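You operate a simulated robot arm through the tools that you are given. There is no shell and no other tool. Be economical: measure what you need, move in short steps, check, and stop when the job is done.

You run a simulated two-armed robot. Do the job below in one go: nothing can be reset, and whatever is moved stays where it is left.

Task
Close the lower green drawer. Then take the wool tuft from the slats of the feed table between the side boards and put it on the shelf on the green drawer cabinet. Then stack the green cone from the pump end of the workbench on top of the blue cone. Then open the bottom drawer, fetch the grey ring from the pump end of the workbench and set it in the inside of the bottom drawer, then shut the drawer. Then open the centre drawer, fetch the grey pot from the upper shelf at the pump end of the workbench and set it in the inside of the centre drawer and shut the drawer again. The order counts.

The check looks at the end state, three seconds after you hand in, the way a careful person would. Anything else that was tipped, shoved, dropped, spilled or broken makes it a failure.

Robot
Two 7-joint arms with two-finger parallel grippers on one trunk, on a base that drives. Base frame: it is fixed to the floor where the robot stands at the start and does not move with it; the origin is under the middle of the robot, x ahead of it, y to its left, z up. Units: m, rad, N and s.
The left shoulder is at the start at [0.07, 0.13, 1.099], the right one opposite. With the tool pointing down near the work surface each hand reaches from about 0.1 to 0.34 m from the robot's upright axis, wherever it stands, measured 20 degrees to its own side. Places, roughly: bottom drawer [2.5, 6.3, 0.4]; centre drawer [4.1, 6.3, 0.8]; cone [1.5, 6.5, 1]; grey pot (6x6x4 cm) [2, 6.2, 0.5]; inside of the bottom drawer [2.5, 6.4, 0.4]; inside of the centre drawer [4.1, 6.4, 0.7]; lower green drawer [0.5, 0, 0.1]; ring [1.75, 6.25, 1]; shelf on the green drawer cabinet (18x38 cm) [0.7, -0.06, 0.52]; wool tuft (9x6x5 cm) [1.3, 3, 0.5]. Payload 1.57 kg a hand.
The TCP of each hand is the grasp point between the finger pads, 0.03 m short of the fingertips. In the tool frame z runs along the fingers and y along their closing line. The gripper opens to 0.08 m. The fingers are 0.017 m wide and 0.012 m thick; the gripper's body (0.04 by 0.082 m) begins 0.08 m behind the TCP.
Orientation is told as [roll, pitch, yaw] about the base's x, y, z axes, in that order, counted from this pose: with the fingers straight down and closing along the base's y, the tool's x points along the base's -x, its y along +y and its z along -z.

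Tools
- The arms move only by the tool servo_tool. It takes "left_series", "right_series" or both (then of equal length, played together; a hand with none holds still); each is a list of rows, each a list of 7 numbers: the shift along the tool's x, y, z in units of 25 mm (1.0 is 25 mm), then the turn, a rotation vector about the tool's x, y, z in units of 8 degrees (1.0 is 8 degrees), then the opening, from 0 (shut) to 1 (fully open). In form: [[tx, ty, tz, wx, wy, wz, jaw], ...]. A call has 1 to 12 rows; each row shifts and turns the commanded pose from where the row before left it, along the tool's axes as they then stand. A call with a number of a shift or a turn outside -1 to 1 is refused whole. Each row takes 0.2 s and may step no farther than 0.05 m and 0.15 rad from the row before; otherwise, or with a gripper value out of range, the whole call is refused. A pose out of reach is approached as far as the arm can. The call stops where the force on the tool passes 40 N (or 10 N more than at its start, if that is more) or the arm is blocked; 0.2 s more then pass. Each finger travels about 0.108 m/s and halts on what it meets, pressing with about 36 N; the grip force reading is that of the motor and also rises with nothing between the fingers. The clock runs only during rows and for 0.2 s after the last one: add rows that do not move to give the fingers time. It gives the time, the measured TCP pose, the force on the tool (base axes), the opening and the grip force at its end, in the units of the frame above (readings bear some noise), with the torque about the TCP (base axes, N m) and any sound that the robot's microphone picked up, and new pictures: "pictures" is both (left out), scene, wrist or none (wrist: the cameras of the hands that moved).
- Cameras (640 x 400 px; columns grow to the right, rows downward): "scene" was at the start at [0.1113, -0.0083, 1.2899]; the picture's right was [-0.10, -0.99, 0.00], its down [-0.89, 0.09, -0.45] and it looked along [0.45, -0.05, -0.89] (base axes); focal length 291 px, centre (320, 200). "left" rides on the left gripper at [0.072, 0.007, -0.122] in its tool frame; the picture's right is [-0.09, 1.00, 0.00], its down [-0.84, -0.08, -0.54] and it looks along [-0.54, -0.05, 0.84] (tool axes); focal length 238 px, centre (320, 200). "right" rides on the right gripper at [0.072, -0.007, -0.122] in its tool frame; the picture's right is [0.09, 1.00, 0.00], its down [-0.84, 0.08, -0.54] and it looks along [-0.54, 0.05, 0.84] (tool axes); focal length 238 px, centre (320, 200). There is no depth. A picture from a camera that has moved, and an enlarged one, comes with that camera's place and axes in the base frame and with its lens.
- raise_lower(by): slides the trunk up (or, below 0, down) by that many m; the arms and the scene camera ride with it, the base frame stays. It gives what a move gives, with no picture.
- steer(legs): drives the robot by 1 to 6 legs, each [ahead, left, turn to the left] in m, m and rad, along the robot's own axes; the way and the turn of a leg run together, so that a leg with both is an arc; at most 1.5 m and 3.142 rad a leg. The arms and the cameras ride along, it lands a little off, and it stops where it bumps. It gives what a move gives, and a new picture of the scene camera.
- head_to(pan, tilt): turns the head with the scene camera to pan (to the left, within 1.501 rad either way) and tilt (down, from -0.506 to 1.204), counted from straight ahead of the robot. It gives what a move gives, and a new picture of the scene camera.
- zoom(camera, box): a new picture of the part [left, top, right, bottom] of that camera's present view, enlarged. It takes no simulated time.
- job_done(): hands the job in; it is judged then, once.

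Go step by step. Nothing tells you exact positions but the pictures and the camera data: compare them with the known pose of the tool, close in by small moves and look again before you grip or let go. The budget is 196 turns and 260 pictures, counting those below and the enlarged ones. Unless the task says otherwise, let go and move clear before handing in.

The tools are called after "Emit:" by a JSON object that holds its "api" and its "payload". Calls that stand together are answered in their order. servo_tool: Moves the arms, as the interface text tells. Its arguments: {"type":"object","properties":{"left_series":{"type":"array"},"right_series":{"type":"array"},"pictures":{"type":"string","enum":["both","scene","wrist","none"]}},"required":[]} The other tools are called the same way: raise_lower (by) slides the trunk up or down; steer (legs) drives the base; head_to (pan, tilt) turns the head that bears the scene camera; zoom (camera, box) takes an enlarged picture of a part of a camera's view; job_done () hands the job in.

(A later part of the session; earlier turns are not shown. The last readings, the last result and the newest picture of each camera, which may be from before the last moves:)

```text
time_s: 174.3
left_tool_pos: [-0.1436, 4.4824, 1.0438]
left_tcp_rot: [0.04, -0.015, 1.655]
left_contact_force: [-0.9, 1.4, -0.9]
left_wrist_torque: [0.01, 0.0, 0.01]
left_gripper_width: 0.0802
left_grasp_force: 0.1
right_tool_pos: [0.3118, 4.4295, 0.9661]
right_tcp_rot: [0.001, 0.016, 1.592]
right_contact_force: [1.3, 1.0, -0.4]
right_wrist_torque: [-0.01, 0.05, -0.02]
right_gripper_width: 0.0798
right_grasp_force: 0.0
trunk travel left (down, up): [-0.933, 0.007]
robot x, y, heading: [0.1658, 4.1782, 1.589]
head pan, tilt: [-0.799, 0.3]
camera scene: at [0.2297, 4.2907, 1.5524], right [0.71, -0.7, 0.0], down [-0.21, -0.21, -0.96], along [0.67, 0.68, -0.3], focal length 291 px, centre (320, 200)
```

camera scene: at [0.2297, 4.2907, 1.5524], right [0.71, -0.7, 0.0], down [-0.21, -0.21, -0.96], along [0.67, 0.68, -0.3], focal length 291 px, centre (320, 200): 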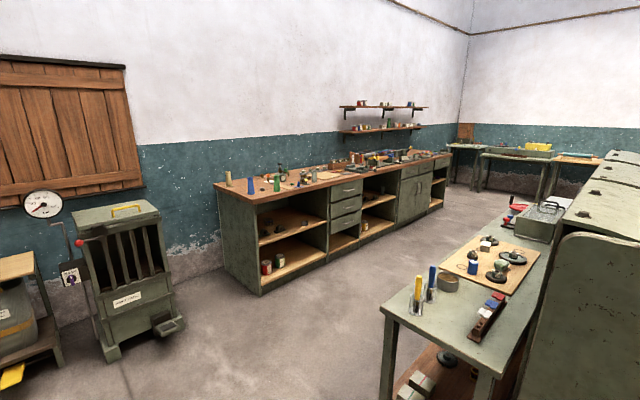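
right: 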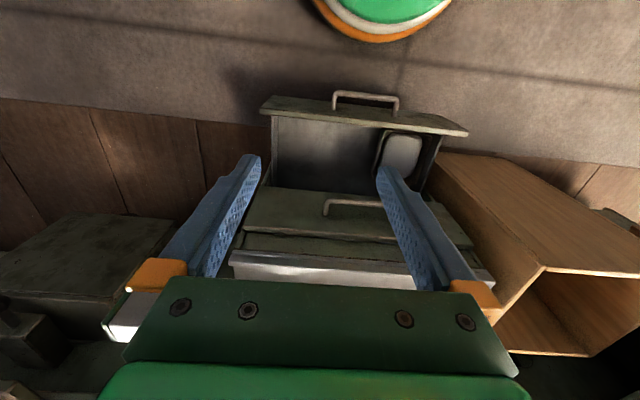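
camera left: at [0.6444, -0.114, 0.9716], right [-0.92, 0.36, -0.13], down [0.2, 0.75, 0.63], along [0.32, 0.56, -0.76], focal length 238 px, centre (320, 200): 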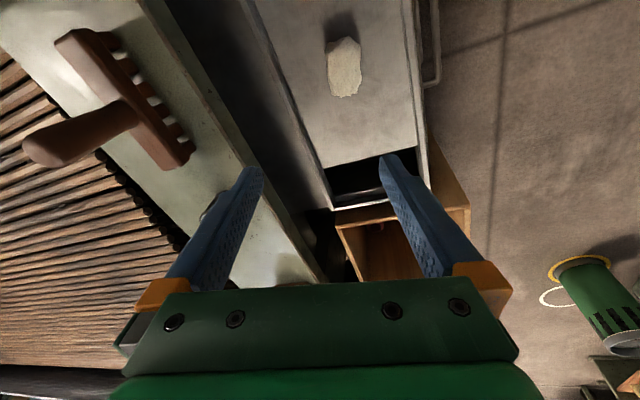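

The bench front is at about y≈6.15, facing me, with the corridor about 1.2 m wide. I'll drive to y≈5.5 and strafe right to the pump end.

Emit:
{"api": "steer", "payload": {"legs": [[1.25, 0, -0.018], [0, -1.25, 0]]}}

Emit:
{"api": "head_to", "payload": {"pan": -0.3, "tilt": 0.6}}

```text
time_s: 186.6
left_tool_pos: [1.1077, 5.7497, 1.0447]
left_tcp_rot: [0.039, -0.014, 1.64]
left_contact_force: [0.9, 0.0, -0.4]
left_wrist_torque: [0.01, 0.0, 0.01]
left_gripper_width: 0.0802
left_grasp_force: 0.1
right_tool_pos: [1.5626, 5.6895, 0.9658]
right_tcp_rot: [0.002, 0.017, 1.577]
right_contact_force: [0.3, 0.0, 0.3]
right_wrist_torque: [-0.03, 0.02, 0.02]
right_gripper_width: 0.0802
right_grasp_force: 0.1
trunk travel left (down, up): [-0.933, 0.007]
robot x, y, heading: [1.4117, 5.4357, 1.581]
head pan, tilt: [-0.799, 0.3]
camera scene: at [1.477, 5.5521, 1.5525], right [0.7, -0.71, 0.0], down [-0.21, -0.21, -0.96], along [0.68, 0.67, -0.3], focal length 291 px, centre (320, 200)
```

scene: 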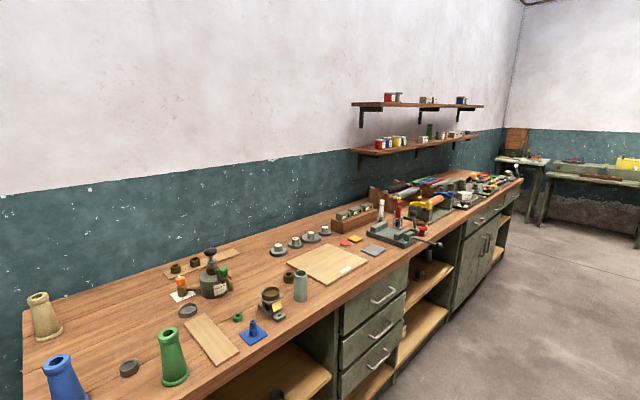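

```text
time_s: 187.5
left_tool_pos: [1.1077, 5.7507, 1.044]
left_tcp_rot: [0.039, -0.014, 1.642]
left_contact_force: [0.0, -0.6, -1.4]
left_wrist_torque: [0.02, -0.01, 0.01]
left_gripper_width: 0.0801
left_grasp_force: 0.2
right_tool_pos: [1.5625, 5.6897, 0.9648]
right_tcp_rot: [0.0, 0.016, 1.578]
right_contact_force: [0.1, -0.2, -0.7]
right_wrist_torque: [0.0, -0.04, 0.01]
right_gripper_width: 0.0802
right_grasp_force: 0.0
trunk travel left (down, up): [-0.933, 0.007]
robot x, y, heading: [1.4116, 5.4356, 1.58]
head pan, tilt: [-0.3, 0.6]
camera scene: at [1.4373, 5.5711, 1.525], right [0.96, -0.29, 0.0], down [-0.17, -0.54, -0.83], along [0.24, 0.79, -0.56], focal length 291 px, centre (320, 200)
```

scene: 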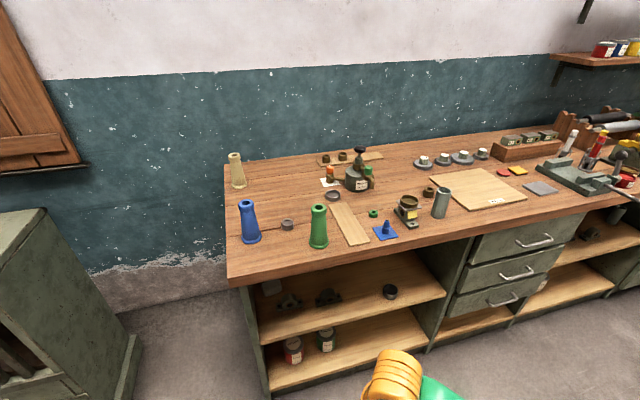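

Blue, green and tan cones stand at the left end; several small rings are around. Let me zoom in on the tabletop and the upper shelf.

Emit:
{"api": "zoom", "payload": {"camera": "scene", "box": [220, 140, 460, 290]}}

Emit:
{"api": "zoom", "payload": {"camera": "scene", "box": [230, 250, 470, 400]}}

```text
2.67 times, centred on (340, 215) of scene
camera zoom: at [1.4373, 5.5711, 1.525], right [0.96, -0.29, 0.0], down [-0.17, -0.54, -0.83], along [0.24, 0.79, -0.56], focal length 777 px, centre (267, 160)
```

zoom: 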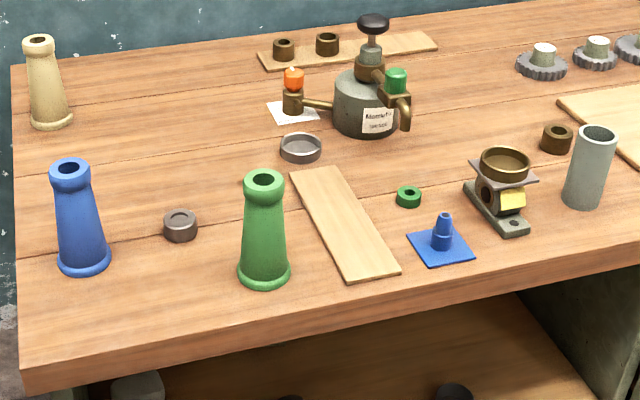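

```text
2.67 times, centred on (350, 325) of scene
camera zoom: at [1.4373, 5.5711, 1.525], right [0.96, -0.29, 0.0], down [-0.17, -0.54, -0.83], along [0.24, 0.79, -0.56], focal length 777 px, centre (240, -133)
```

zoom: 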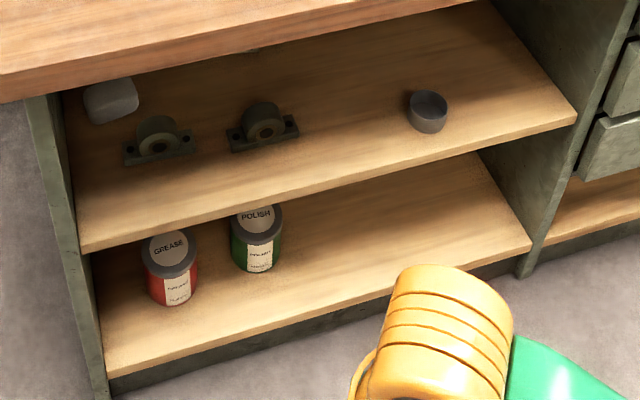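

Emit:
{"api": "zoom", "payload": {"camera": "scene", "box": [268, 180, 348, 240]}}

```text
6.67 times, centred on (308, 210) of scene
camera zoom: at [1.4373, 5.5711, 1.525], right [0.96, -0.29, 0.0], down [-0.17, -0.54, -0.83], along [0.24, 0.79, -0.56], focal length 1942 px, centre (400, 133)
```

zoom: 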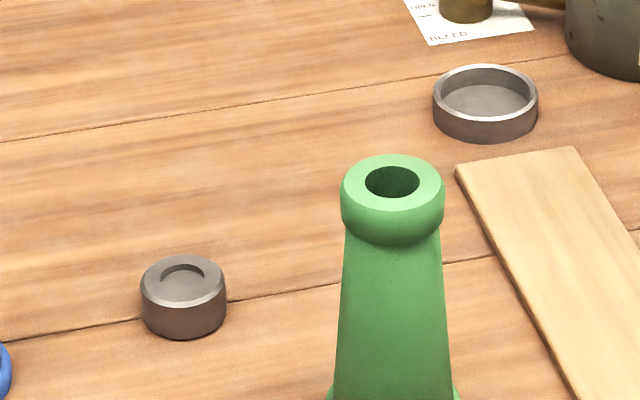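

The upper-right one looks like a shallow dish, the lower-left one a thick collar. I need a closer, steeper view; I'll pull the left hand back to the side and drive closer.

Emit:
{"api": "servo_tool", "payload": {"left_series": [[1, 0.7, 0, 0, 0, 0, 1], [1, 0.7, 0, 0, 0, 0, 1], [1, 0.7, 0, 0, 0, 0, 1], [1, 0.7, 0, 0, 0, 0, 1], [1, 0.7, 0, 0, 0, 0, 1], [1, 0.7, 0, 0, 0, 0, 1], [1, 0.7, 0, 0, 0, 0, 1], [1, 0.7, 0, 0, 0, 0, 1]], "right_series": [[0, 0, -0.8, 0, 0, 0, 1], [0, 0, -0.8, 0, 0, 0, 1], [0, 0, -0.8, 0, 0, 0, 1], [0, 0, -0.8, 0, 0, 0, 1], [0, 0, -0.8, 0, 0, 0, 1], [0, 0, 0, 0, 0, 0, 1], [0, 0, 0, 0, 0, 0, 1], [0, 0, 0, 0, 0, 0, 1]], "pictures": "none"}}

Emit:
{"api": "steer", "payload": {"legs": [[0.27, 0, 0]]}}

Emit:
{"api": "head_to", "payload": {"pan": -0.1, "tilt": 0.85}}

```text
time_s: 189.3
left_tool_pos: [0.9801, 5.5387, 1.0472]
left_tcp_rot: [0.041, -0.016, 1.639]
left_contact_force: [0.2, -0.1, 0.7]
left_wrist_torque: [0.04, 0.0, -0.02]
left_gripper_width: 0.0803
left_grasp_force: 0.0
right_tool_pos: [1.5616, 5.691, 1.0669]
right_tcp_rot: [0.0, 0.017, 1.576]
right_contact_force: [-0.4, 0.2, 0.5]
right_wrist_torque: [0.04, -0.01, -0.01]
right_gripper_width: 0.0801
right_grasp_force: 0.0
trunk travel left (down, up): [-0.933, 0.007]
robot x, y, heading: [1.4129, 5.4368, 1.579]
head pan, tilt: [-0.3, 0.6]
```

```text
time_s: 191.3
left_tool_pos: [0.981, 5.8132, 1.0467]
left_tcp_rot: [0.038, -0.016, 1.64]
left_contact_force: [-0.6, 0.0, 0.0]
left_wrist_torque: [0.04, -0.01, -0.01]
left_gripper_width: 0.0799
left_grasp_force: 0.1
right_tool_pos: [1.5606, 5.9635, 1.0666]
right_tcp_rot: [0.002, 0.014, 1.576]
right_contact_force: [0.1, 0.1, -0.2]
right_wrist_torque: [0.01, -0.05, 0.0]
right_gripper_width: 0.0799
right_grasp_force: 0.0
trunk travel left (down, up): [-0.933, 0.007]
robot x, y, heading: [1.4123, 5.712, 1.573]
head pan, tilt: [-0.3, 0.6]
camera scene: at [1.436, 5.8417, 1.5253], right [0.96, -0.29, 0.0], down [-0.17, -0.54, -0.83], along [0.24, 0.79, -0.56], focal length 291 px, centre (320, 200)
```

scene: 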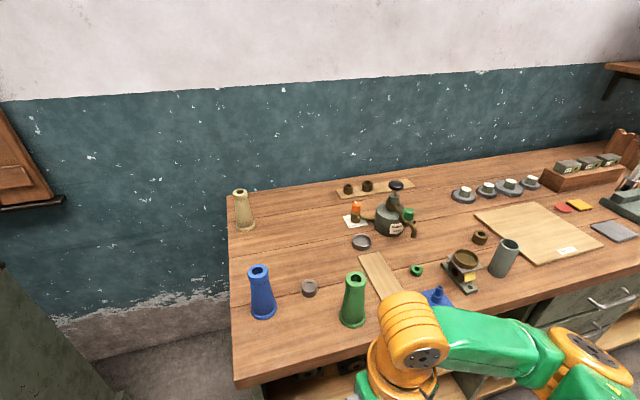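

```text
time_s: 192.0
left_tool_pos: [0.9815, 5.8143, 1.0472]
left_tcp_rot: [0.041, -0.013, 1.641]
left_contact_force: [-0.4, -0.7, -0.5]
left_wrist_torque: [0.01, 0.02, -0.01]
left_gripper_width: 0.0798
left_grasp_force: 0.1
right_tool_pos: [1.5605, 5.966, 1.0659]
right_tcp_rot: [0.001, 0.017, 1.575]
right_contact_force: [-0.6, 0.3, -0.6]
right_wrist_torque: [-0.01, 0.02, 0.02]
right_gripper_width: 0.0803
right_grasp_force: 0.1
trunk travel left (down, up): [-0.933, 0.007]
robot x, y, heading: [1.4131, 5.7118, 1.57]
head pan, tilt: [-0.099, 0.85]
camera scene: at [1.4177, 5.8388, 1.5041], right [1.0, -0.1, 0.0], down [-0.07, -0.75, -0.66], along [0.06, 0.66, -0.75], focal length 291 px, centre (320, 200)
```

scene: 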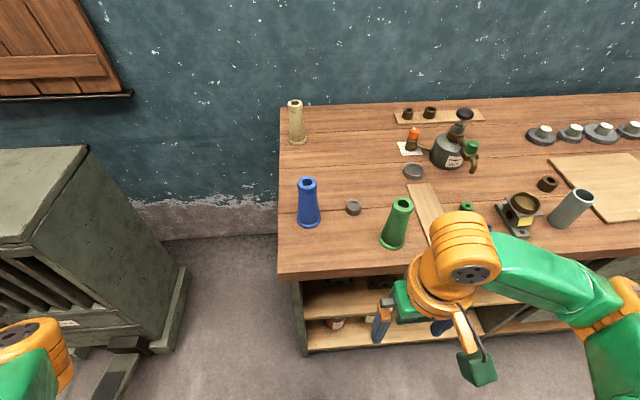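

Emit:
{"api": "zoom", "payload": {"camera": "scene", "box": [330, 150, 490, 250]}}

Emit:
{"api": "zoom", "payload": {"camera": "scene", "box": [335, 190, 375, 215]}}

```text
4.00 times, centred on (410, 200) of scene
camera zoom: at [1.4177, 5.8388, 1.5041], right [1.0, -0.1, 0.0], down [-0.07, -0.75, -0.66], along [0.06, 0.66, -0.75], focal length 1165 px, centre (-40, 200)
```

zoom: 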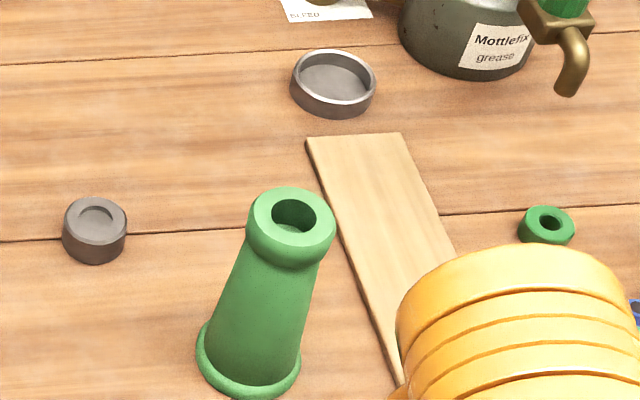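

```text
16.00 times, centred on (355, 202) of scene
camera zoom: at [1.4177, 5.8388, 1.5041], right [1.0, -0.1, 0.0], down [-0.07, -0.75, -0.66], along [0.06, 0.66, -0.75], focal length 4660 px, centre (-240, 160)
```

zoom: 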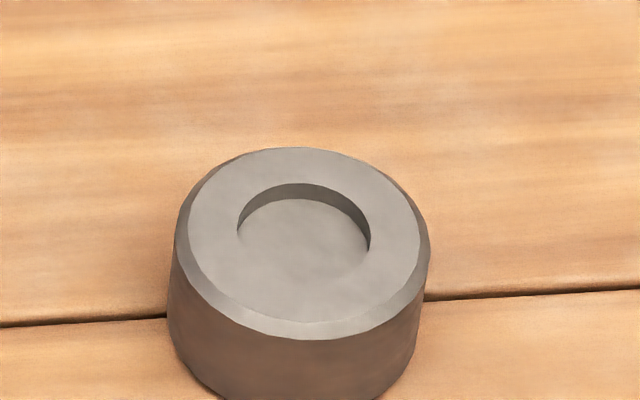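

Emit:
{"api": "zoom", "payload": {"camera": "scene", "box": [450, 195, 482, 215]}}

Emit:
{"api": "zoom", "payload": {"camera": "scene", "box": [390, 155, 438, 185]}}

Emit:
{"api": "zoom", "payload": {"camera": "scene", "box": [380, 90, 640, 250]}}

```text
16.00 times, centred on (466, 205) of scene
camera zoom: at [1.4177, 5.8388, 1.5041], right [1.0, -0.1, 0.0], down [-0.07, -0.75, -0.66], along [0.06, 0.66, -0.75], focal length 4660 px, centre (-2016, 120)
```

zoom: 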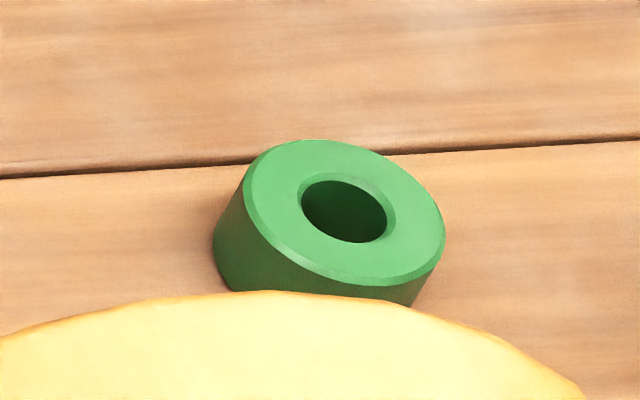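

```text
13.33 times, centred on (414, 170) of scene
camera zoom: at [1.4177, 5.8388, 1.5041], right [1.0, -0.1, 0.0], down [-0.07, -0.75, -0.66], along [0.06, 0.66, -0.75], focal length 3883 px, centre (-933, 600)
```

zoom: 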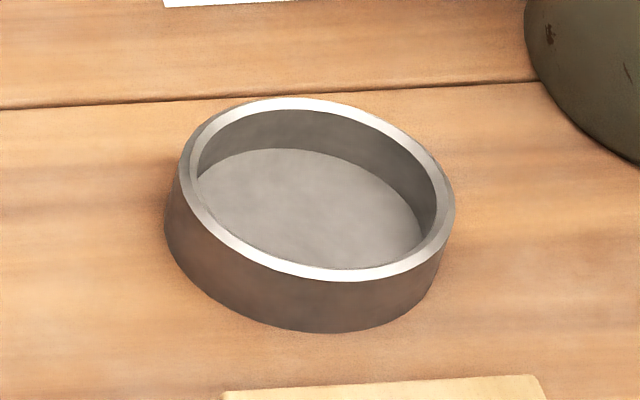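

```text
2.46 times, centred on (510, 170) of scene
camera zoom: at [1.4177, 5.8388, 1.5041], right [1.0, -0.1, 0.0], down [-0.07, -0.75, -0.66], along [0.06, 0.66, -0.75], focal length 717 px, centre (-148, 274)
```

zoom: 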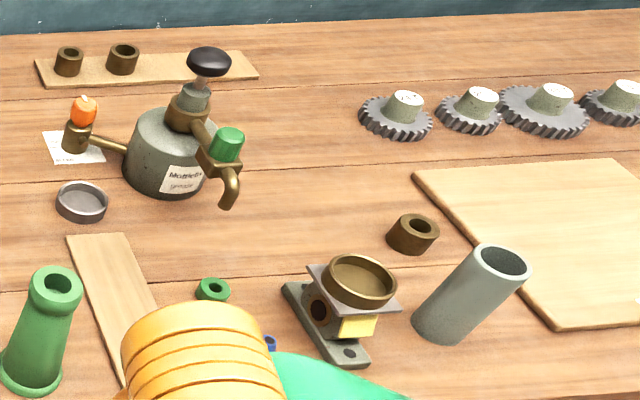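

No separate grey ring with a through-hole is visible yet; I'll re-check later from another angle. First the cones: I'll move in closer, with the green cone at about (1.61,6.19) and the blue at (1.43,6.27).

Emit:
{"api": "steer", "payload": {"legs": [[0.12, 0.04, 0]]}}

Emit:
{"api": "servo_tool", "payload": {"right_series": [[-0.6, 0, -0.8, 0, 0, 0, 1], [-0.6, 0, -0.8, 0, 0, 0, 1], [-0.4, 0, -0.8, 0, 0, 0, 1], [0, 0, -0.8, 0, 0, 0, 1], [0, 0, -0.8, 0, 0, 0, 1], [0, 0, -0.6, 0, 0, 0, 1]], "pictures": "both"}}

```text
time_s: 193.3
left_tool_pos: [0.9404, 5.9309, 1.0483]
left_tcp_rot: [0.042, -0.016, 1.635]
left_contact_force: [0.2, 0.0, -0.5]
left_wrist_torque: [0.07, -0.04, -0.01]
left_gripper_width: 0.08
left_grasp_force: 0.0
right_tool_pos: [1.5214, 6.0815, 1.0671]
right_tcp_rot: [0.003, 0.015, 1.573]
right_contact_force: [0.2, 0.5, -0.7]
right_wrist_torque: [-0.04, -0.01, -0.01]
right_gripper_width: 0.0798
right_grasp_force: 0.1
trunk travel left (down, up): [-0.933, 0.007]
robot x, y, heading: [1.3703, 5.8288, 1.573]
head pan, tilt: [-0.099, 0.85]
camera scene: at [1.3784, 5.9529, 1.5044], right [1.0, -0.1, 0.0], down [-0.07, -0.75, -0.66], along [0.06, 0.66, -0.75], focal length 291 px, centre (320, 200)
```

scene: 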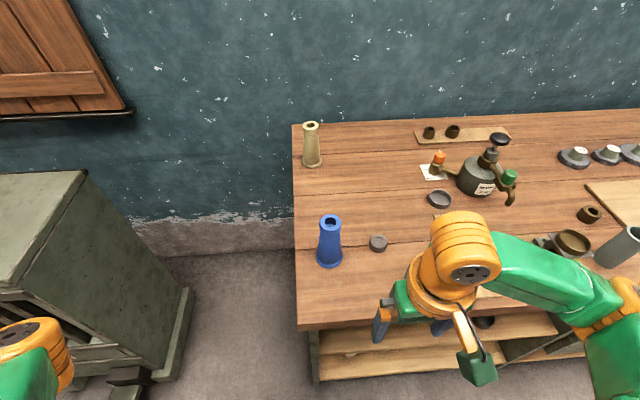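

```text
time_s: 194.7
left_tool_pos: [0.9393, 5.9348, 1.046]
left_tcp_rot: [0.041, -0.015, 1.636]
left_contact_force: [-0.2, 0.1, -0.5]
left_wrist_torque: [0.02, -0.01, -0.02]
left_gripper_width: 0.0798
left_grasp_force: 0.1
right_tool_pos: [1.521, 6.1275, 1.1799]
right_tcp_rot: [0.003, 0.017, 1.573]
right_contact_force: [0.3, -0.2, -0.3]
right_wrist_torque: [-0.05, 0.01, 0.02]
right_gripper_width: 0.08
right_grasp_force: 0.0
trunk travel left (down, up): [-0.933, 0.007]
robot x, y, heading: [1.3713, 5.8354, 1.572]
head pan, tilt: [-0.099, 0.85]
camera scene: at [1.3765, 5.9574, 1.504], right [1.0, -0.1, 0.0], down [-0.07, -0.75, -0.66], along [0.06, 0.66, -0.75], focal length 291 px, centre (320, 200)
camera right: at [1.5286, 6.0557, 1.3045], right [-1.0, -0.1, 0.0], down [-0.08, 0.85, 0.53], along [-0.05, 0.53, -0.85], focal length 238 px, centre (320, 200)
```

scene: 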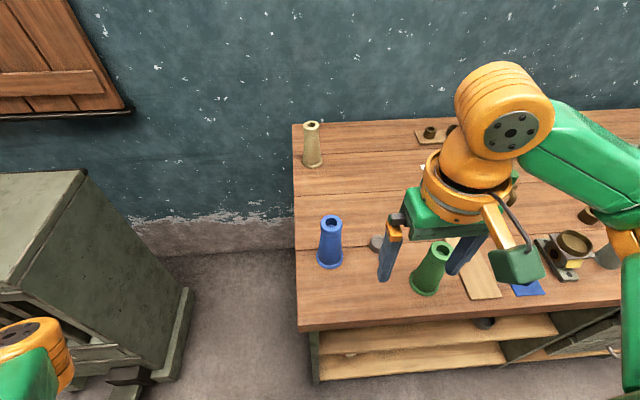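
right: 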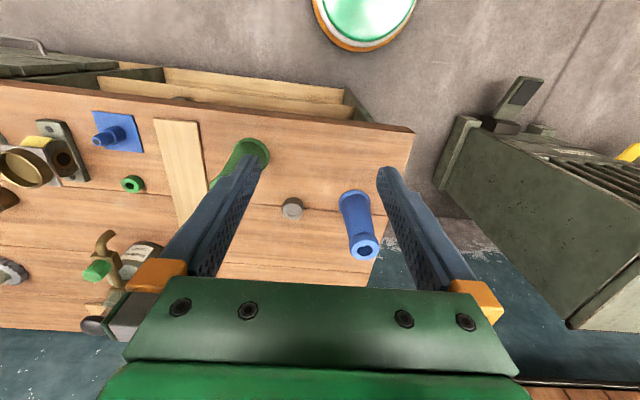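

The wrist camera gives a good view: green cone at (1.628, 6.205), blue at (1.44, 6.285), tops near z≈1.065. I'll move above the green cone.

Emit:
{"api": "servo_tool", "payload": {"right_series": [[-0.62, -0.856, 0, 0, 0, 0, 1], [-0.62, -0.856, 0, 0, 0, 0, 1], [-0.62, -0.856, 0, 0, 0, 0, 1], [-0.62, -0.856, 0, 0, 0, 0, 1], [-0.62, -0.856, 0, 0, 0, 0, 1], [0, 0, 0, 0, 0, 0, 1]], "pictures": "both"}}

```text
time_s: 196.1
left_tool_pos: [0.9396, 5.9343, 1.0467]
left_tcp_rot: [0.04, -0.014, 1.637]
left_contact_force: [-0.5, 0.8, 0.0]
left_wrist_torque: [-0.02, -0.01, -0.04]
left_gripper_width: 0.08
left_grasp_force: 0.1
right_tool_pos: [1.6281, 6.2027, 1.1789]
right_tcp_rot: [0.002, 0.018, 1.574]
right_contact_force: [0.1, 1.0, 0.2]
right_wrist_torque: [-0.01, 0.02, 0.01]
right_gripper_width: 0.0799
right_grasp_force: 0.1
trunk travel left (down, up): [-0.933, 0.007]
robot x, y, heading: [1.3719, 5.832, 1.572]
head pan, tilt: [-0.099, 0.85]
camera scene: at [1.3766, 5.9576, 1.504], right [1.0, -0.1, 0.0], down [-0.07, -0.75, -0.66], along [0.06, 0.66, -0.75], focal length 291 px, centre (320, 200)
camera right: at [1.6351, 6.1329, 1.3022], right [-1.0, -0.1, 0.0], down [-0.08, 0.85, 0.53], along [-0.05, 0.53, -0.85], focal length 238 px, centre (320, 200)
```

scene: 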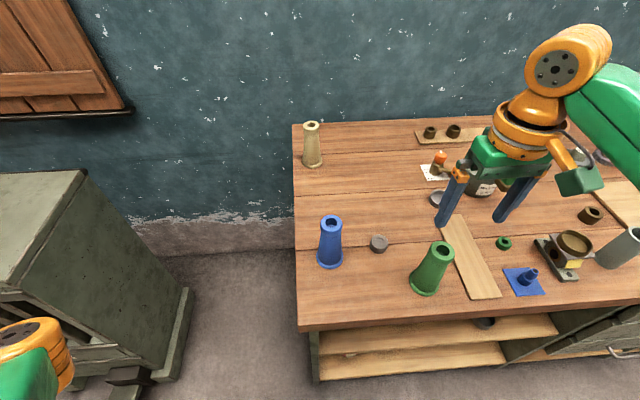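
right: 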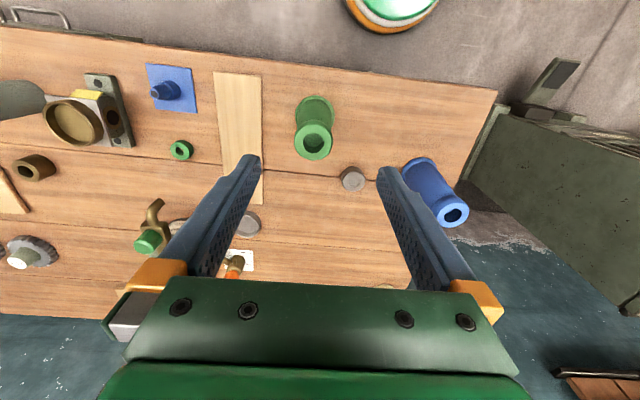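

Nearly centred over the green cone. Descend to z≈1.03 and check before closing.

Emit:
{"api": "servo_tool", "payload": {"right_series": [[0, -0.24, 1, 0, 0, 0, 1], [0, 0, 1, 0, 0, 0, 1], [0, 0, 1, 0, 0, 0, 1], [0, 0, 1, 0, 0, 0, 1], [0, 0, 1, 0, 0, 0, 1], [0, 0, 0.8, 0, 0, 0, 1], [0, 0, 0, 0, 0, 0, 1]], "pictures": "both"}}

```text
time_s: 197.7
left_tool_pos: [0.9399, 5.9342, 1.0465]
left_tcp_rot: [0.039, -0.014, 1.637]
left_contact_force: [0.5, -0.3, 0.0]
left_wrist_torque: [-0.02, 0.03, -0.03]
left_gripper_width: 0.0803
left_grasp_force: 0.0
right_tool_pos: [1.6327, 6.2018, 1.0331]
right_tcp_rot: [0.003, 0.018, 1.573]
right_contact_force: [0.4, -0.9, 0.2]
right_wrist_torque: [-0.01, 0.0, 0.01]
right_gripper_width: 0.0802
right_grasp_force: 0.1
trunk travel left (down, up): [-0.933, 0.007]
robot x, y, heading: [1.3673, 5.8299, 1.57]
head pan, tilt: [-0.099, 0.85]
camera scene: at [1.3768, 5.9575, 1.504], right [1.0, -0.1, 0.0], down [-0.07, -0.75, -0.66], along [0.06, 0.66, -0.75], focal length 291 px, centre (320, 200)
camera right: at [1.6398, 6.1312, 1.1567], right [-1.0, -0.1, 0.0], down [-0.08, 0.85, 0.53], along [-0.05, 0.53, -0.85], focal length 238 px, centre (320, 200)
```

scene: 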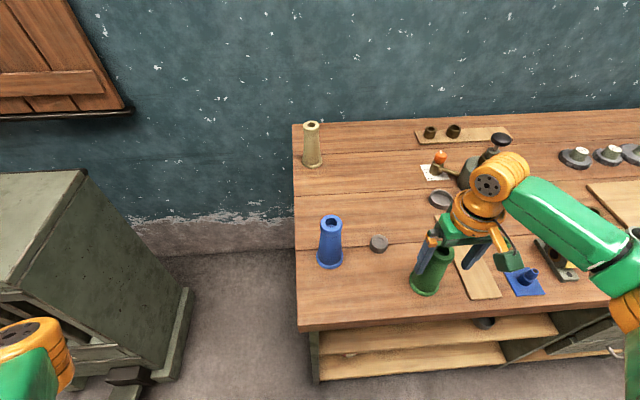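
right: 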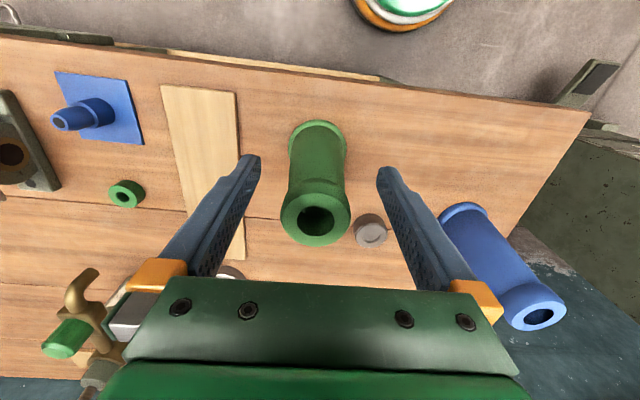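

Top is at z≈1.055; I'll go 4 cm lower to grip the body below the rim, then close.

Emit:
{"api": "servo_tool", "payload": {"right_series": [[0, 0, 1, 0, 0, 0, 1], [0, 0, 0.65, 0, 0, 0, 1], [0, 0, 0, 0, 0, 0, 0.7], [0, 0, 0, 0, 0, 0, 0.5], [0, 0, 0, 0, 0, 0, 0.3], [0, 0, 0, 0, 0, 0, 0], [0, 0, 0, 0, 0, 0, 0]], "pictures": "wrist"}}

```text
time_s: 199.3
left_tool_pos: [0.9389, 5.9349, 1.0479]
left_tcp_rot: [0.038, -0.015, 1.638]
left_contact_force: [-0.3, -0.4, 0.8]
left_wrist_torque: [0.02, -0.02, 0.02]
left_gripper_width: 0.0798
left_grasp_force: 0.1
right_tool_pos: [1.6317, 6.2007, 0.9921]
right_tcp_rot: [0.001, 0.018, 1.574]
right_contact_force: [-0.1, -0.1, 0.1]
right_wrist_torque: [-0.02, -0.02, -0.02]
right_gripper_width: 0.0001
right_grasp_force: 21.8
trunk travel left (down, up): [-0.933, 0.007]
robot x, y, heading: [1.3677, 5.8333, 1.576]
head pan, tilt: [-0.099, 0.85]
camera right: at [1.6396, 6.13, 1.1164], right [-1.0, -0.1, 0.0], down [-0.08, 0.85, 0.53], along [-0.05, 0.53, -0.85], focal length 238 px, centre (320, 200)
```

right: 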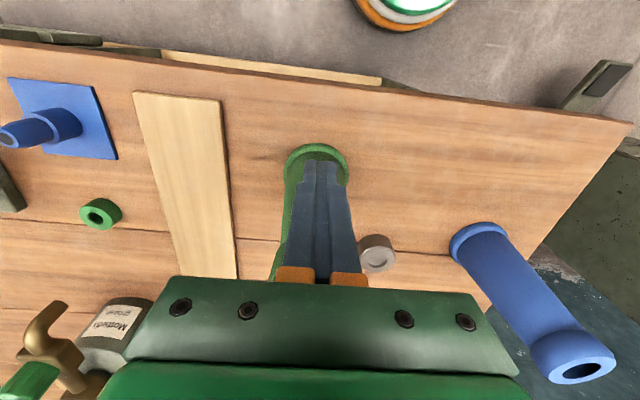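

The fingers slipped past the near side of the cone; it still stands. I'll open, rise, and re-measure.

Emit:
{"api": "servo_tool", "payload": {"right_series": [[0, 0, 0, 0, 0, 0, 0.5], [0, 0, 0, 0, 0, 0, 1], [0, 0, 0, 0, 0, 0, 1], [0, 0, -1, 0, 0, 0, 1], [0, 0, -1, 0, 0, 0, 1], [0, 0, -1, 0, 0, 0, 1], [0, 0, -1, 0, 0, 0, 1], [0, 0, -1, 0, 0, 0, 1], [0, 0, -1, 0, 0, 0, 1]], "pictures": "both"}}

```text
time_s: 201.3
left_tool_pos: [0.9386, 5.9345, 1.0467]
left_tcp_rot: [0.04, -0.012, 1.637]
left_contact_force: [-0.4, 0.7, 0.0]
left_wrist_torque: [-0.01, -0.01, -0.02]
left_gripper_width: 0.08
left_grasp_force: 0.0
right_tool_pos: [1.6333, 6.2011, 1.1411]
right_tcp_rot: [0.001, 0.019, 1.574]
right_contact_force: [0.3, -0.4, -0.1]
right_wrist_torque: [0.01, 0.0, -0.07]
right_gripper_width: 0.0797
right_grasp_force: 0.0
trunk travel left (down, up): [-0.933, 0.007]
robot x, y, heading: [1.3662, 5.8308, 1.575]
head pan, tilt: [-0.099, 0.85]
camera scene: at [1.3765, 5.9571, 1.504], right [1.0, -0.1, 0.0], down [-0.07, -0.75, -0.66], along [0.06, 0.66, -0.75], focal length 291 px, centre (320, 200)
camera right: at [1.6403, 6.1313, 1.2658], right [-1.0, -0.09, 0.0], down [-0.08, 0.85, 0.53], along [-0.05, 0.53, -0.85], focal length 238 px, centre (320, 200)
```

scene: 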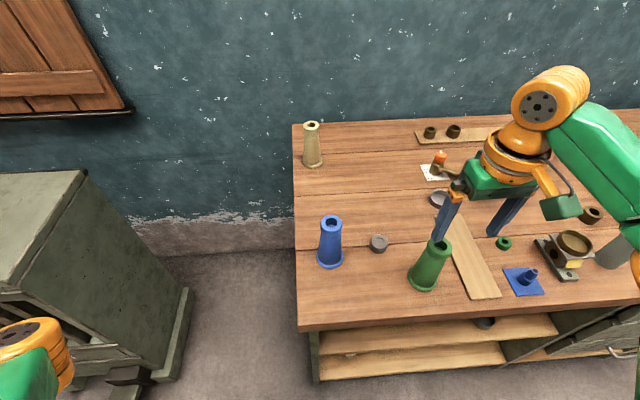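
right: 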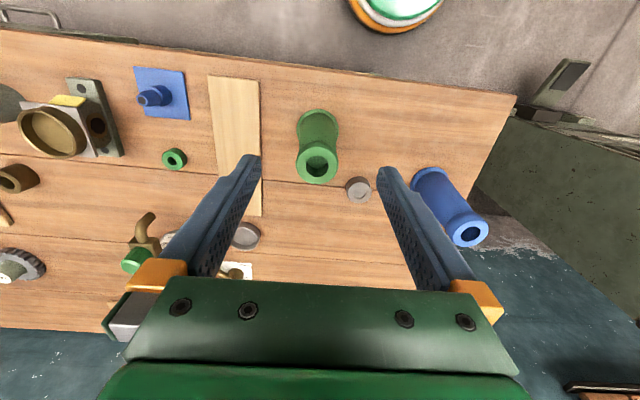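

The cone's true centre is (1.635, 6.222) — I was 2 cm short. Shift forward, descend and verify.

Emit:
{"api": "servo_tool", "payload": {"right_series": [[-0.84, -0.08, 0, 0, 0, 0, 1], [0, 0, 1, 0, 0, 0, 1], [0, 0, 1, 0, 0, 0, 1], [0, 0, 1, 0, 0, 0, 1], [0, 0, 1, 0, 0, 0, 1], [0, 0, 1, 0, 0, 0, 1], [0, 0, 0.8, 0, 0, 0, 1], [0, 0, 0, 0, 0, 0, 1]], "pictures": "wrist"}}

```text
time_s: 203.1
left_tool_pos: [0.9401, 5.9349, 1.0465]
left_tcp_rot: [0.04, -0.015, 1.637]
left_contact_force: [-0.3, 0.9, 0.7]
left_wrist_torque: [0.0, -0.03, -0.02]
left_gripper_width: 0.08
left_grasp_force: 0.1
right_tool_pos: [1.6356, 6.222, 0.996]
right_tcp_rot: [0.001, 0.018, 1.575]
right_contact_force: [-0.1, 0.3, 0.6]
right_wrist_torque: [-0.03, 0.0, 0.01]
right_gripper_width: 0.0797
right_grasp_force: 0.0
trunk travel left (down, up): [-0.933, 0.007]
robot x, y, heading: [1.3709, 5.8306, 1.571]
head pan, tilt: [-0.099, 0.85]
camera right: at [1.6433, 6.1519, 1.1193], right [-1.0, -0.1, 0.0], down [-0.08, 0.85, 0.53], along [-0.05, 0.53, -0.85], focal length 238 px, centre (320, 200)
```

right: 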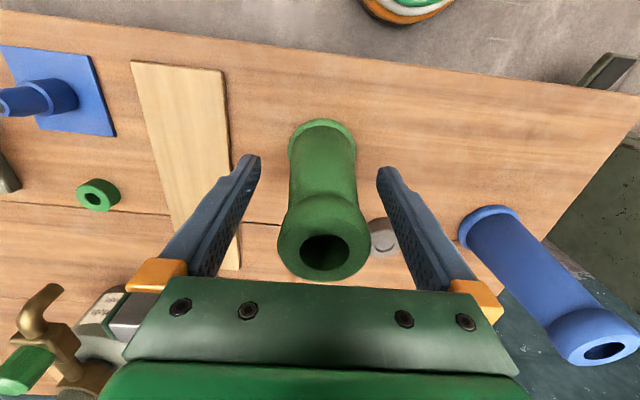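

Well centred now; closing.

Emit:
{"api": "servo_tool", "payload": {"right_series": [[0, 0, 0, 0, 0, 0, 0.7], [0, 0, 0, 0, 0, 0, 0.5], [0, 0, 0, 0, 0, 0, 0.3], [0, 0, 0, 0, 0, 0, 0], [0, 0, 0, 0, 0, 0, 0]], "pictures": "wrist"}}

```text
time_s: 204.3
left_tool_pos: [0.9403, 5.9336, 1.0465]
left_tcp_rot: [0.04, -0.016, 1.636]
left_contact_force: [-1.1, -0.9, 0.5]
left_wrist_torque: [0.03, 0.07, -0.01]
left_gripper_width: 0.0802
left_grasp_force: 0.0
right_tool_pos: [1.6362, 6.2221, 0.9957]
right_tcp_rot: [0.001, 0.017, 1.574]
right_contact_force: [-0.3, -0.3, -0.2]
right_wrist_torque: [0.03, 0.0, -0.02]
right_gripper_width: 0.0452
right_grasp_force: 36.0
trunk travel left (down, up): [-0.933, 0.007]
robot x, y, heading: [1.3702, 5.8354, 1.57]
head pan, tilt: [-0.099, 0.85]
camera right: at [1.6434, 6.1519, 1.1196], right [-1.0, -0.1, 0.0], down [-0.08, 0.85, 0.53], along [-0.05, 0.53, -0.85], focal length 238 px, centre (320, 200)
```

right: 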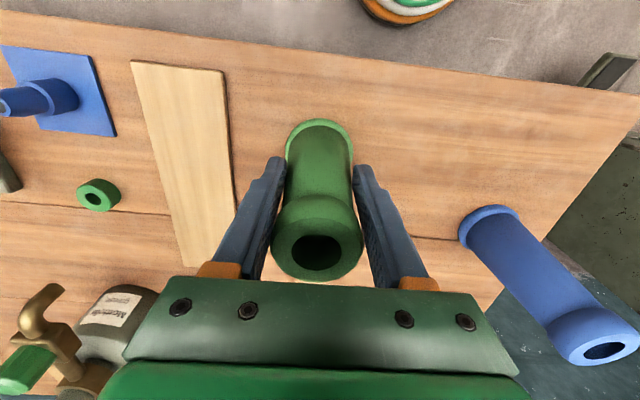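

Gripped at 45 mm. Lifting 0.17 m.

Emit:
{"api": "servo_tool", "payload": {"right_series": [[0, 0, -0.5, 0, 0, 0, 0], [0, 0, -1, 0, 0, 0, 0], [0, 0, -1, 0, 0, 0, 0], [0, 0, -1, 0, 0, 0, 0], [0, 0, -1, 0, 0, 0, 0], [0, 0, -1, 0, 0, 0, 0], [0, 0, -1, 0, 0, 0, 0], [0, 0, -0.6, 0, 0, 0, 0]], "pictures": "both"}}

```text
time_s: 206.1
left_tool_pos: [0.9401, 5.9341, 1.0469]
left_tcp_rot: [0.04, -0.015, 1.637]
left_contact_force: [-0.1, 0.2, -0.7]
left_wrist_torque: [0.0, 0.04, -0.02]
left_gripper_width: 0.08
left_grasp_force: 0.1
right_tool_pos: [1.6366, 6.2235, 1.174]
right_tcp_rot: [0.002, 0.018, 1.573]
right_contact_force: [0.3, 0.1, 0.0]
right_wrist_torque: [-0.02, 0.0, 0.0]
right_gripper_width: 0.0449
right_grasp_force: 36.4
trunk travel left (down, up): [-0.933, 0.007]
robot x, y, heading: [1.3669, 5.8323, 1.577]
head pan, tilt: [-0.099, 0.85]
camera scene: at [1.3766, 5.9574, 1.504], right [1.0, -0.1, 0.0], down [-0.07, -0.75, -0.66], along [0.06, 0.66, -0.75], focal length 291 px, centre (320, 200)
camera right: at [1.6429, 6.1543, 1.2991], right [-1.0, -0.09, 0.0], down [-0.08, 0.85, 0.53], along [-0.05, 0.53, -0.85], focal length 238 px, centre (320, 200)
```

scene: 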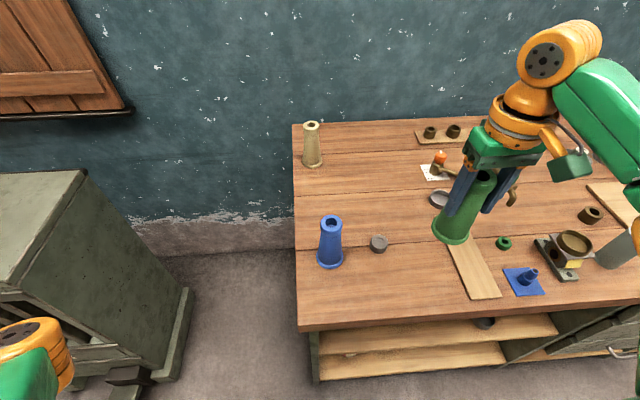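
right: 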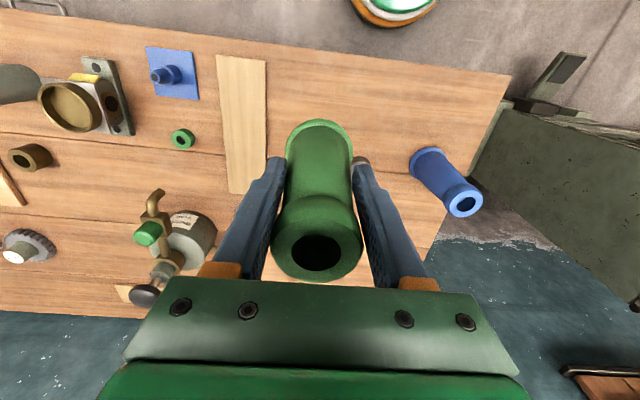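

Triangulating the blue cone's top hole gives (1.441, 6.301, z≈1.04). I'll carry the green cone over it at this height.

Emit:
{"api": "servo_tool", "payload": {"right_series": [[-0.362, 0.98, 0, 0, 0, 0, 0], [-0.362, 0.98, 0, 0, 0, 0, 0], [-0.362, 0.98, 0, 0, 0, 0, 0], [-0.362, 0.98, 0, 0, 0, 0, 0], [-0.362, 0.98, 0, 0, 0, 0, 0], [-0.362, 0.98, 0, 0, 0, 0, 0], [-0.362, 0.98, 0, 0, 0, 0, 0], [-0.362, 0.98, 0, 0, 0, 0, 0], [0, 0, 0, 0, 0, 0, 0]], "pictures": "both"}}

```text
time_s: 208.1
left_tool_pos: [0.9393, 5.9344, 1.0475]
left_tcp_rot: [0.041, -0.014, 1.637]
left_contact_force: [0.9, 0.3, 0.2]
left_wrist_torque: [0.0, -0.02, 0.02]
left_gripper_width: 0.0799
left_grasp_force: 0.1
right_tool_pos: [1.4386, 6.2951, 1.1737]
right_tcp_rot: [-0.001, 0.012, 1.574]
right_contact_force: [0.7, -1.0, -0.6]
right_wrist_torque: [0.01, 0.0, 0.02]
right_gripper_width: 0.0447
right_grasp_force: 36.0
trunk travel left (down, up): [-0.933, 0.007]
robot x, y, heading: [1.3725, 5.8314, 1.572]
head pan, tilt: [-0.099, 0.85]
camera scene: at [1.3765, 5.9572, 1.504], right [1.0, -0.1, 0.0], down [-0.07, -0.75, -0.66], along [0.06, 0.66, -0.75], focal length 291 px, centre (320, 200)
camera right: at [1.4453, 6.2245, 1.2976], right [-1.0, -0.1, 0.0], down [-0.08, 0.84, 0.53], along [-0.05, 0.53, -0.85], focal length 238 px, centre (320, 200)
```

scene: 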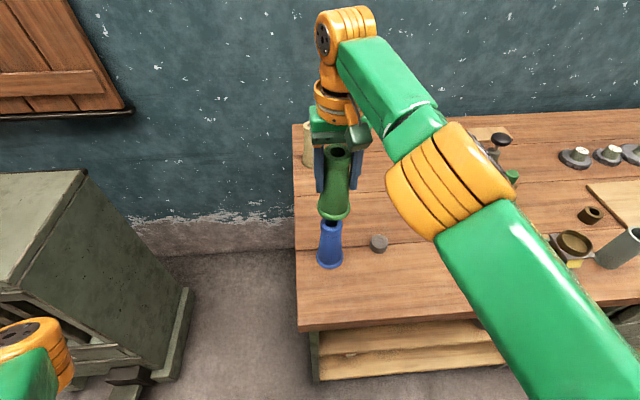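
right: 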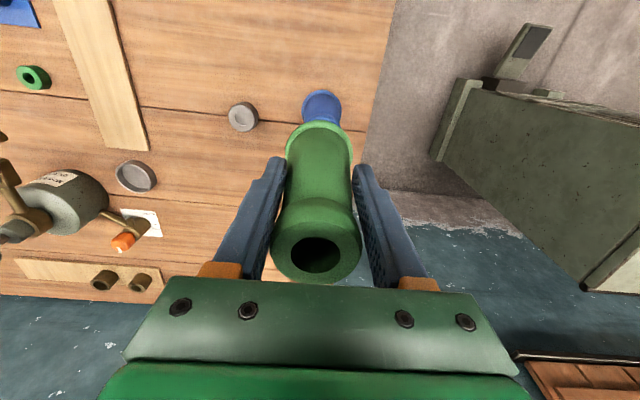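

Emit:
{"api": "zoom", "payload": {"camera": "scene", "box": [290, 140, 386, 280]}}

Emit:
{"api": "zoom", "payload": {"camera": "right", "box": [240, 70, 400, 170]}}

```text
2.86 times, centred on (338, 210) of scene
camera zoom: at [1.3765, 5.9572, 1.504], right [1.0, -0.1, 0.0], down [-0.07, -0.75, -0.66], along [0.06, 0.66, -0.75], focal length 832 px, centre (269, 171)
```

zoom: 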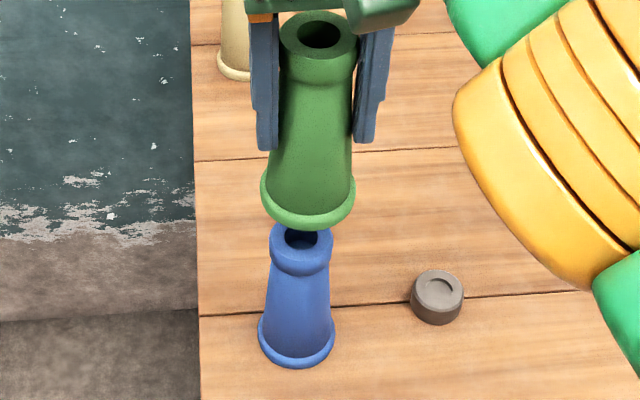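

```text
4.00 times, centred on (320, 120) of right
camera zoom: at [1.4453, 6.2245, 1.2976], right [-1.0, -0.1, 0.0], down [-0.08, 0.84, 0.53], along [-0.05, 0.53, -0.85], focal length 953 px, centre (320, 520)
```

zoom: 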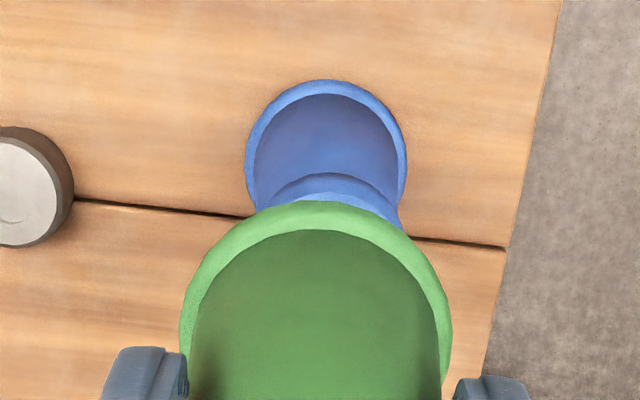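

Alignment is within about 3 mm. I'll correct x by -3 mm and descend slowly toward contact at about z=1.128.

Emit:
{"api": "servo_tool", "payload": {"right_series": [[0.04, 0.12, 0, 0, 0, 0, 0], [0, 0, 0.7, 0, 0, 0, 0], [0, 0, 0.5, 0, 0, 0, 0], [0, 0, 0.2, 0, 0, 0, 0], [0, 0, 0, 0, 0, 0, 0]], "pictures": "scene"}}

Emit:
{"api": "zoom", "payload": {"camera": "scene", "box": [290, 150, 386, 270]}}

```text
time_s: 209.3
left_tool_pos: [0.9389, 5.9348, 1.0477]
left_tcp_rot: [0.039, -0.012, 1.636]
left_contact_force: [-0.1, -1.0, 0.6]
left_wrist_torque: [-0.01, 0.01, -0.01]
left_gripper_width: 0.08
left_grasp_force: 0.0
right_tool_pos: [1.4338, 6.298, 1.1387]
right_tcp_rot: [-0.001, 0.02, 1.574]
right_contact_force: [0.2, 0.4, 0.2]
right_wrist_torque: [0.01, -0.02, 0.0]
right_gripper_width: 0.0441
right_grasp_force: 35.8
right hand out of reach, approached as far as the arm can: row 4
trunk travel left (down, up): [-0.933, 0.007]
robot x, y, heading: [1.3717, 5.8326, 1.57]
head pan, tilt: [-0.099, 0.85]
camera scene: at [1.3762, 5.9574, 1.504], right [1.0, -0.1, 0.0], down [-0.07, -0.75, -0.66], along [0.06, 0.66, -0.75], focal length 291 px, centre (320, 200)
```

scene: 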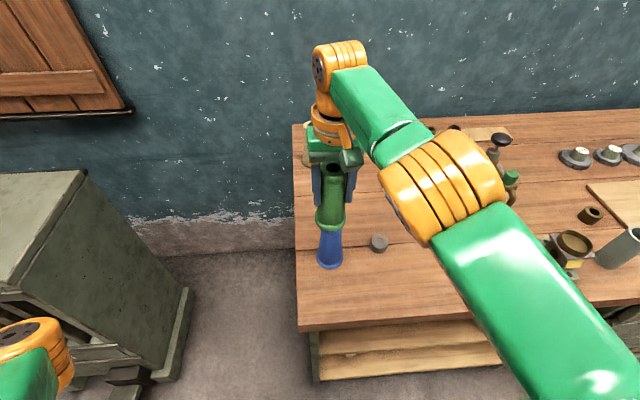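

```text
3.33 times, centred on (338, 210) of scene
camera zoom: at [1.3762, 5.9574, 1.504], right [1.0, -0.1, 0.0], down [-0.07, -0.75, -0.66], along [0.06, 0.66, -0.75], focal length 971 px, centre (260, 167)
```

zoom: 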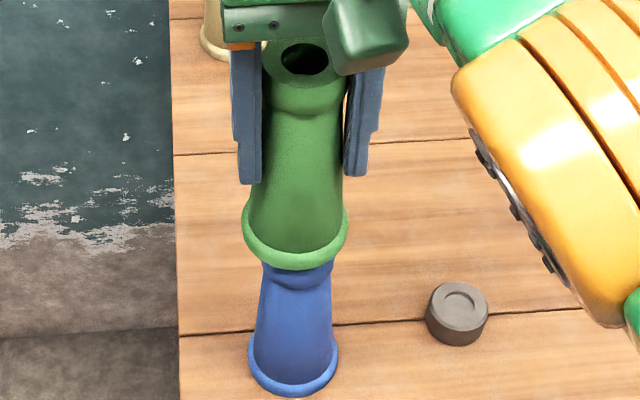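

The arm is near its reach limit, so I'll lower with the trunk instead, after a 2.5 mm x correction.

Emit:
{"api": "servo_tool", "payload": {"right_series": [[0.08, -0.1, 0, 0, 0, 0, 0], [0, 0, 0, 0, 0, 0, 0]], "pictures": "none"}}

Emit:
{"api": "raise_lower", "payload": {"by": -0.006}}

Emit:
{"api": "zoom", "payload": {"camera": "scene", "box": [290, 150, 386, 270]}}

```text
time_s: 209.9
left_tool_pos: [0.9392, 5.9354, 1.047]
left_tcp_rot: [0.042, -0.014, 1.637]
left_contact_force: [0.1, -0.1, 0.0]
left_wrist_torque: [-0.02, 0.03, 0.01]
left_gripper_width: 0.0801
left_grasp_force: 0.1
right_tool_pos: [1.4358, 6.2991, 1.139]
right_tcp_rot: [0.002, 0.019, 1.574]
right_contact_force: [-1.2, -0.1, -0.4]
right_wrist_torque: [-0.01, -0.01, 0.0]
right_gripper_width: 0.0438
right_grasp_force: 36.0
trunk travel left (down, up): [-0.933, 0.007]
robot x, y, heading: [1.3718, 5.8319, 1.572]
head pan, tilt: [-0.099, 0.85]
```

```text
time_s: 210.5
left_tool_pos: [0.9389, 5.9343, 1.0405]
left_tcp_rot: [0.039, -0.014, 1.636]
left_contact_force: [-0.8, 0.7, -0.2]
left_wrist_torque: [0.03, 0.02, 0.0]
left_gripper_width: 0.0801
left_grasp_force: 0.0
right_tool_pos: [1.4347, 6.3001, 1.1331]
right_tcp_rot: [0.002, 0.019, 1.574]
right_contact_force: [0.3, -0.6, -0.1]
right_wrist_torque: [0.01, 0.01, 0.0]
right_gripper_width: 0.0441
right_grasp_force: 35.5
trunk travel left (down, up): [-0.927, 0.013]
robot x, y, heading: [1.3711, 5.8317, 1.572]
head pan, tilt: [-0.099, 0.85]
```

```text
3.33 times, centred on (338, 210) of scene
camera zoom: at [1.3766, 5.958, 1.4979], right [1.0, -0.1, 0.0], down [-0.07, -0.75, -0.66], along [0.06, 0.66, -0.75], focal length 971 px, centre (260, 167)
```

zoom: 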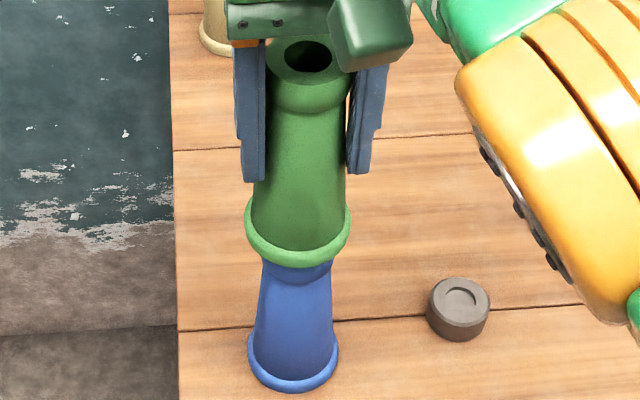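

Emit:
{"api": "zoom", "payload": {"camera": "right", "box": [240, 70, 400, 170]}}

```text
4.00 times, centred on (320, 120) of right
camera zoom: at [1.4426, 6.2286, 1.258], right [-1.0, -0.1, 0.0], down [-0.08, 0.85, 0.53], along [-0.05, 0.52, -0.85], focal length 953 px, centre (320, 520)
```

zoom: 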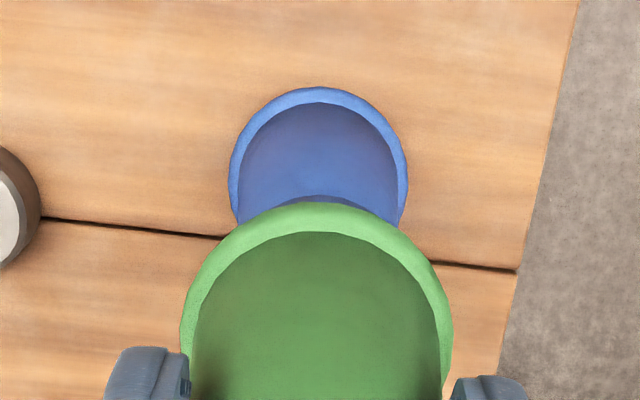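

In x it's aligned; in y the green cone is about 6 mm too far. Correcting, then lowering to contact.

Emit:
{"api": "servo_tool", "payload": {"right_series": [[0.24, 0, 0, 0, 0, 0, 0], [0, 0, 0, 0, 0, 0, 0]], "pictures": "none"}}

Emit:
{"api": "raise_lower", "payload": {"by": -0.005}}

Emit:
{"api": "zoom", "payload": {"camera": "right", "box": [240, 70, 400, 170]}}

```text
time_s: 211.1
left_tool_pos: [0.94, 5.9352, 1.0419]
left_tcp_rot: [0.039, -0.015, 1.638]
left_contact_force: [0.8, -0.3, -0.1]
left_wrist_torque: [-0.01, 0.04, -0.01]
left_gripper_width: 0.0799
left_grasp_force: 0.0
right_tool_pos: [1.4349, 6.2994, 1.1339]
right_tcp_rot: [0.002, 0.019, 1.576]
right_contact_force: [0.4, -0.1, -0.2]
right_wrist_torque: [0.03, -0.03, -0.01]
right_gripper_width: 0.0441
right_grasp_force: 36.0
right hand out of reach, approached as far as the arm can: row 1
trunk travel left (down, up): [-0.927, 0.013]
robot x, y, heading: [1.3716, 5.8328, 1.572]
head pan, tilt: [-0.099, 0.85]
```

```text
time_s: 211.6
left_tool_pos: [0.9385, 5.9332, 1.0355]
left_tcp_rot: [0.039, -0.016, 1.638]
left_contact_force: [-0.7, 1.6, -1.0]
left_wrist_torque: [-0.05, -0.02, 0.01]
left_gripper_width: 0.08
left_grasp_force: 0.1
right_tool_pos: [1.4355, 6.2973, 1.1294]
right_tcp_rot: [0.002, 0.016, 1.574]
right_contact_force: [0.5, 2.1, 5.7]
right_wrist_torque: [0.19, -0.12, 0.01]
right_gripper_width: 0.0439
right_grasp_force: 35.8
trunk travel left (down, up): [-0.922, 0.018]
robot x, y, heading: [1.3729, 5.8237, 1.569]
head pan, tilt: [-0.099, 0.85]
```

```text
4.00 times, centred on (320, 120) of right
camera zoom: at [1.4427, 6.2268, 1.2539], right [-1.0, -0.1, 0.0], down [-0.08, 0.84, 0.53], along [-0.05, 0.53, -0.85], focal length 953 px, centre (320, 520)
```

zoom: 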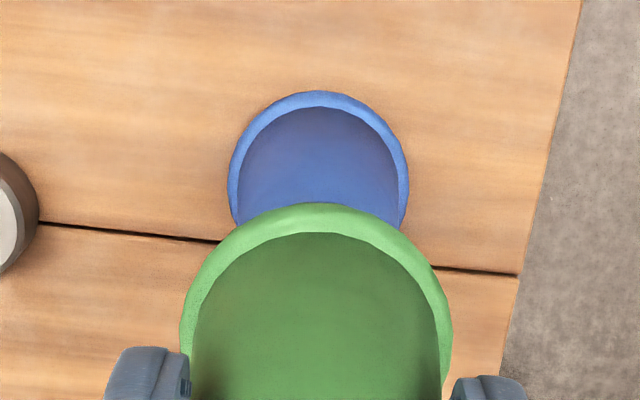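

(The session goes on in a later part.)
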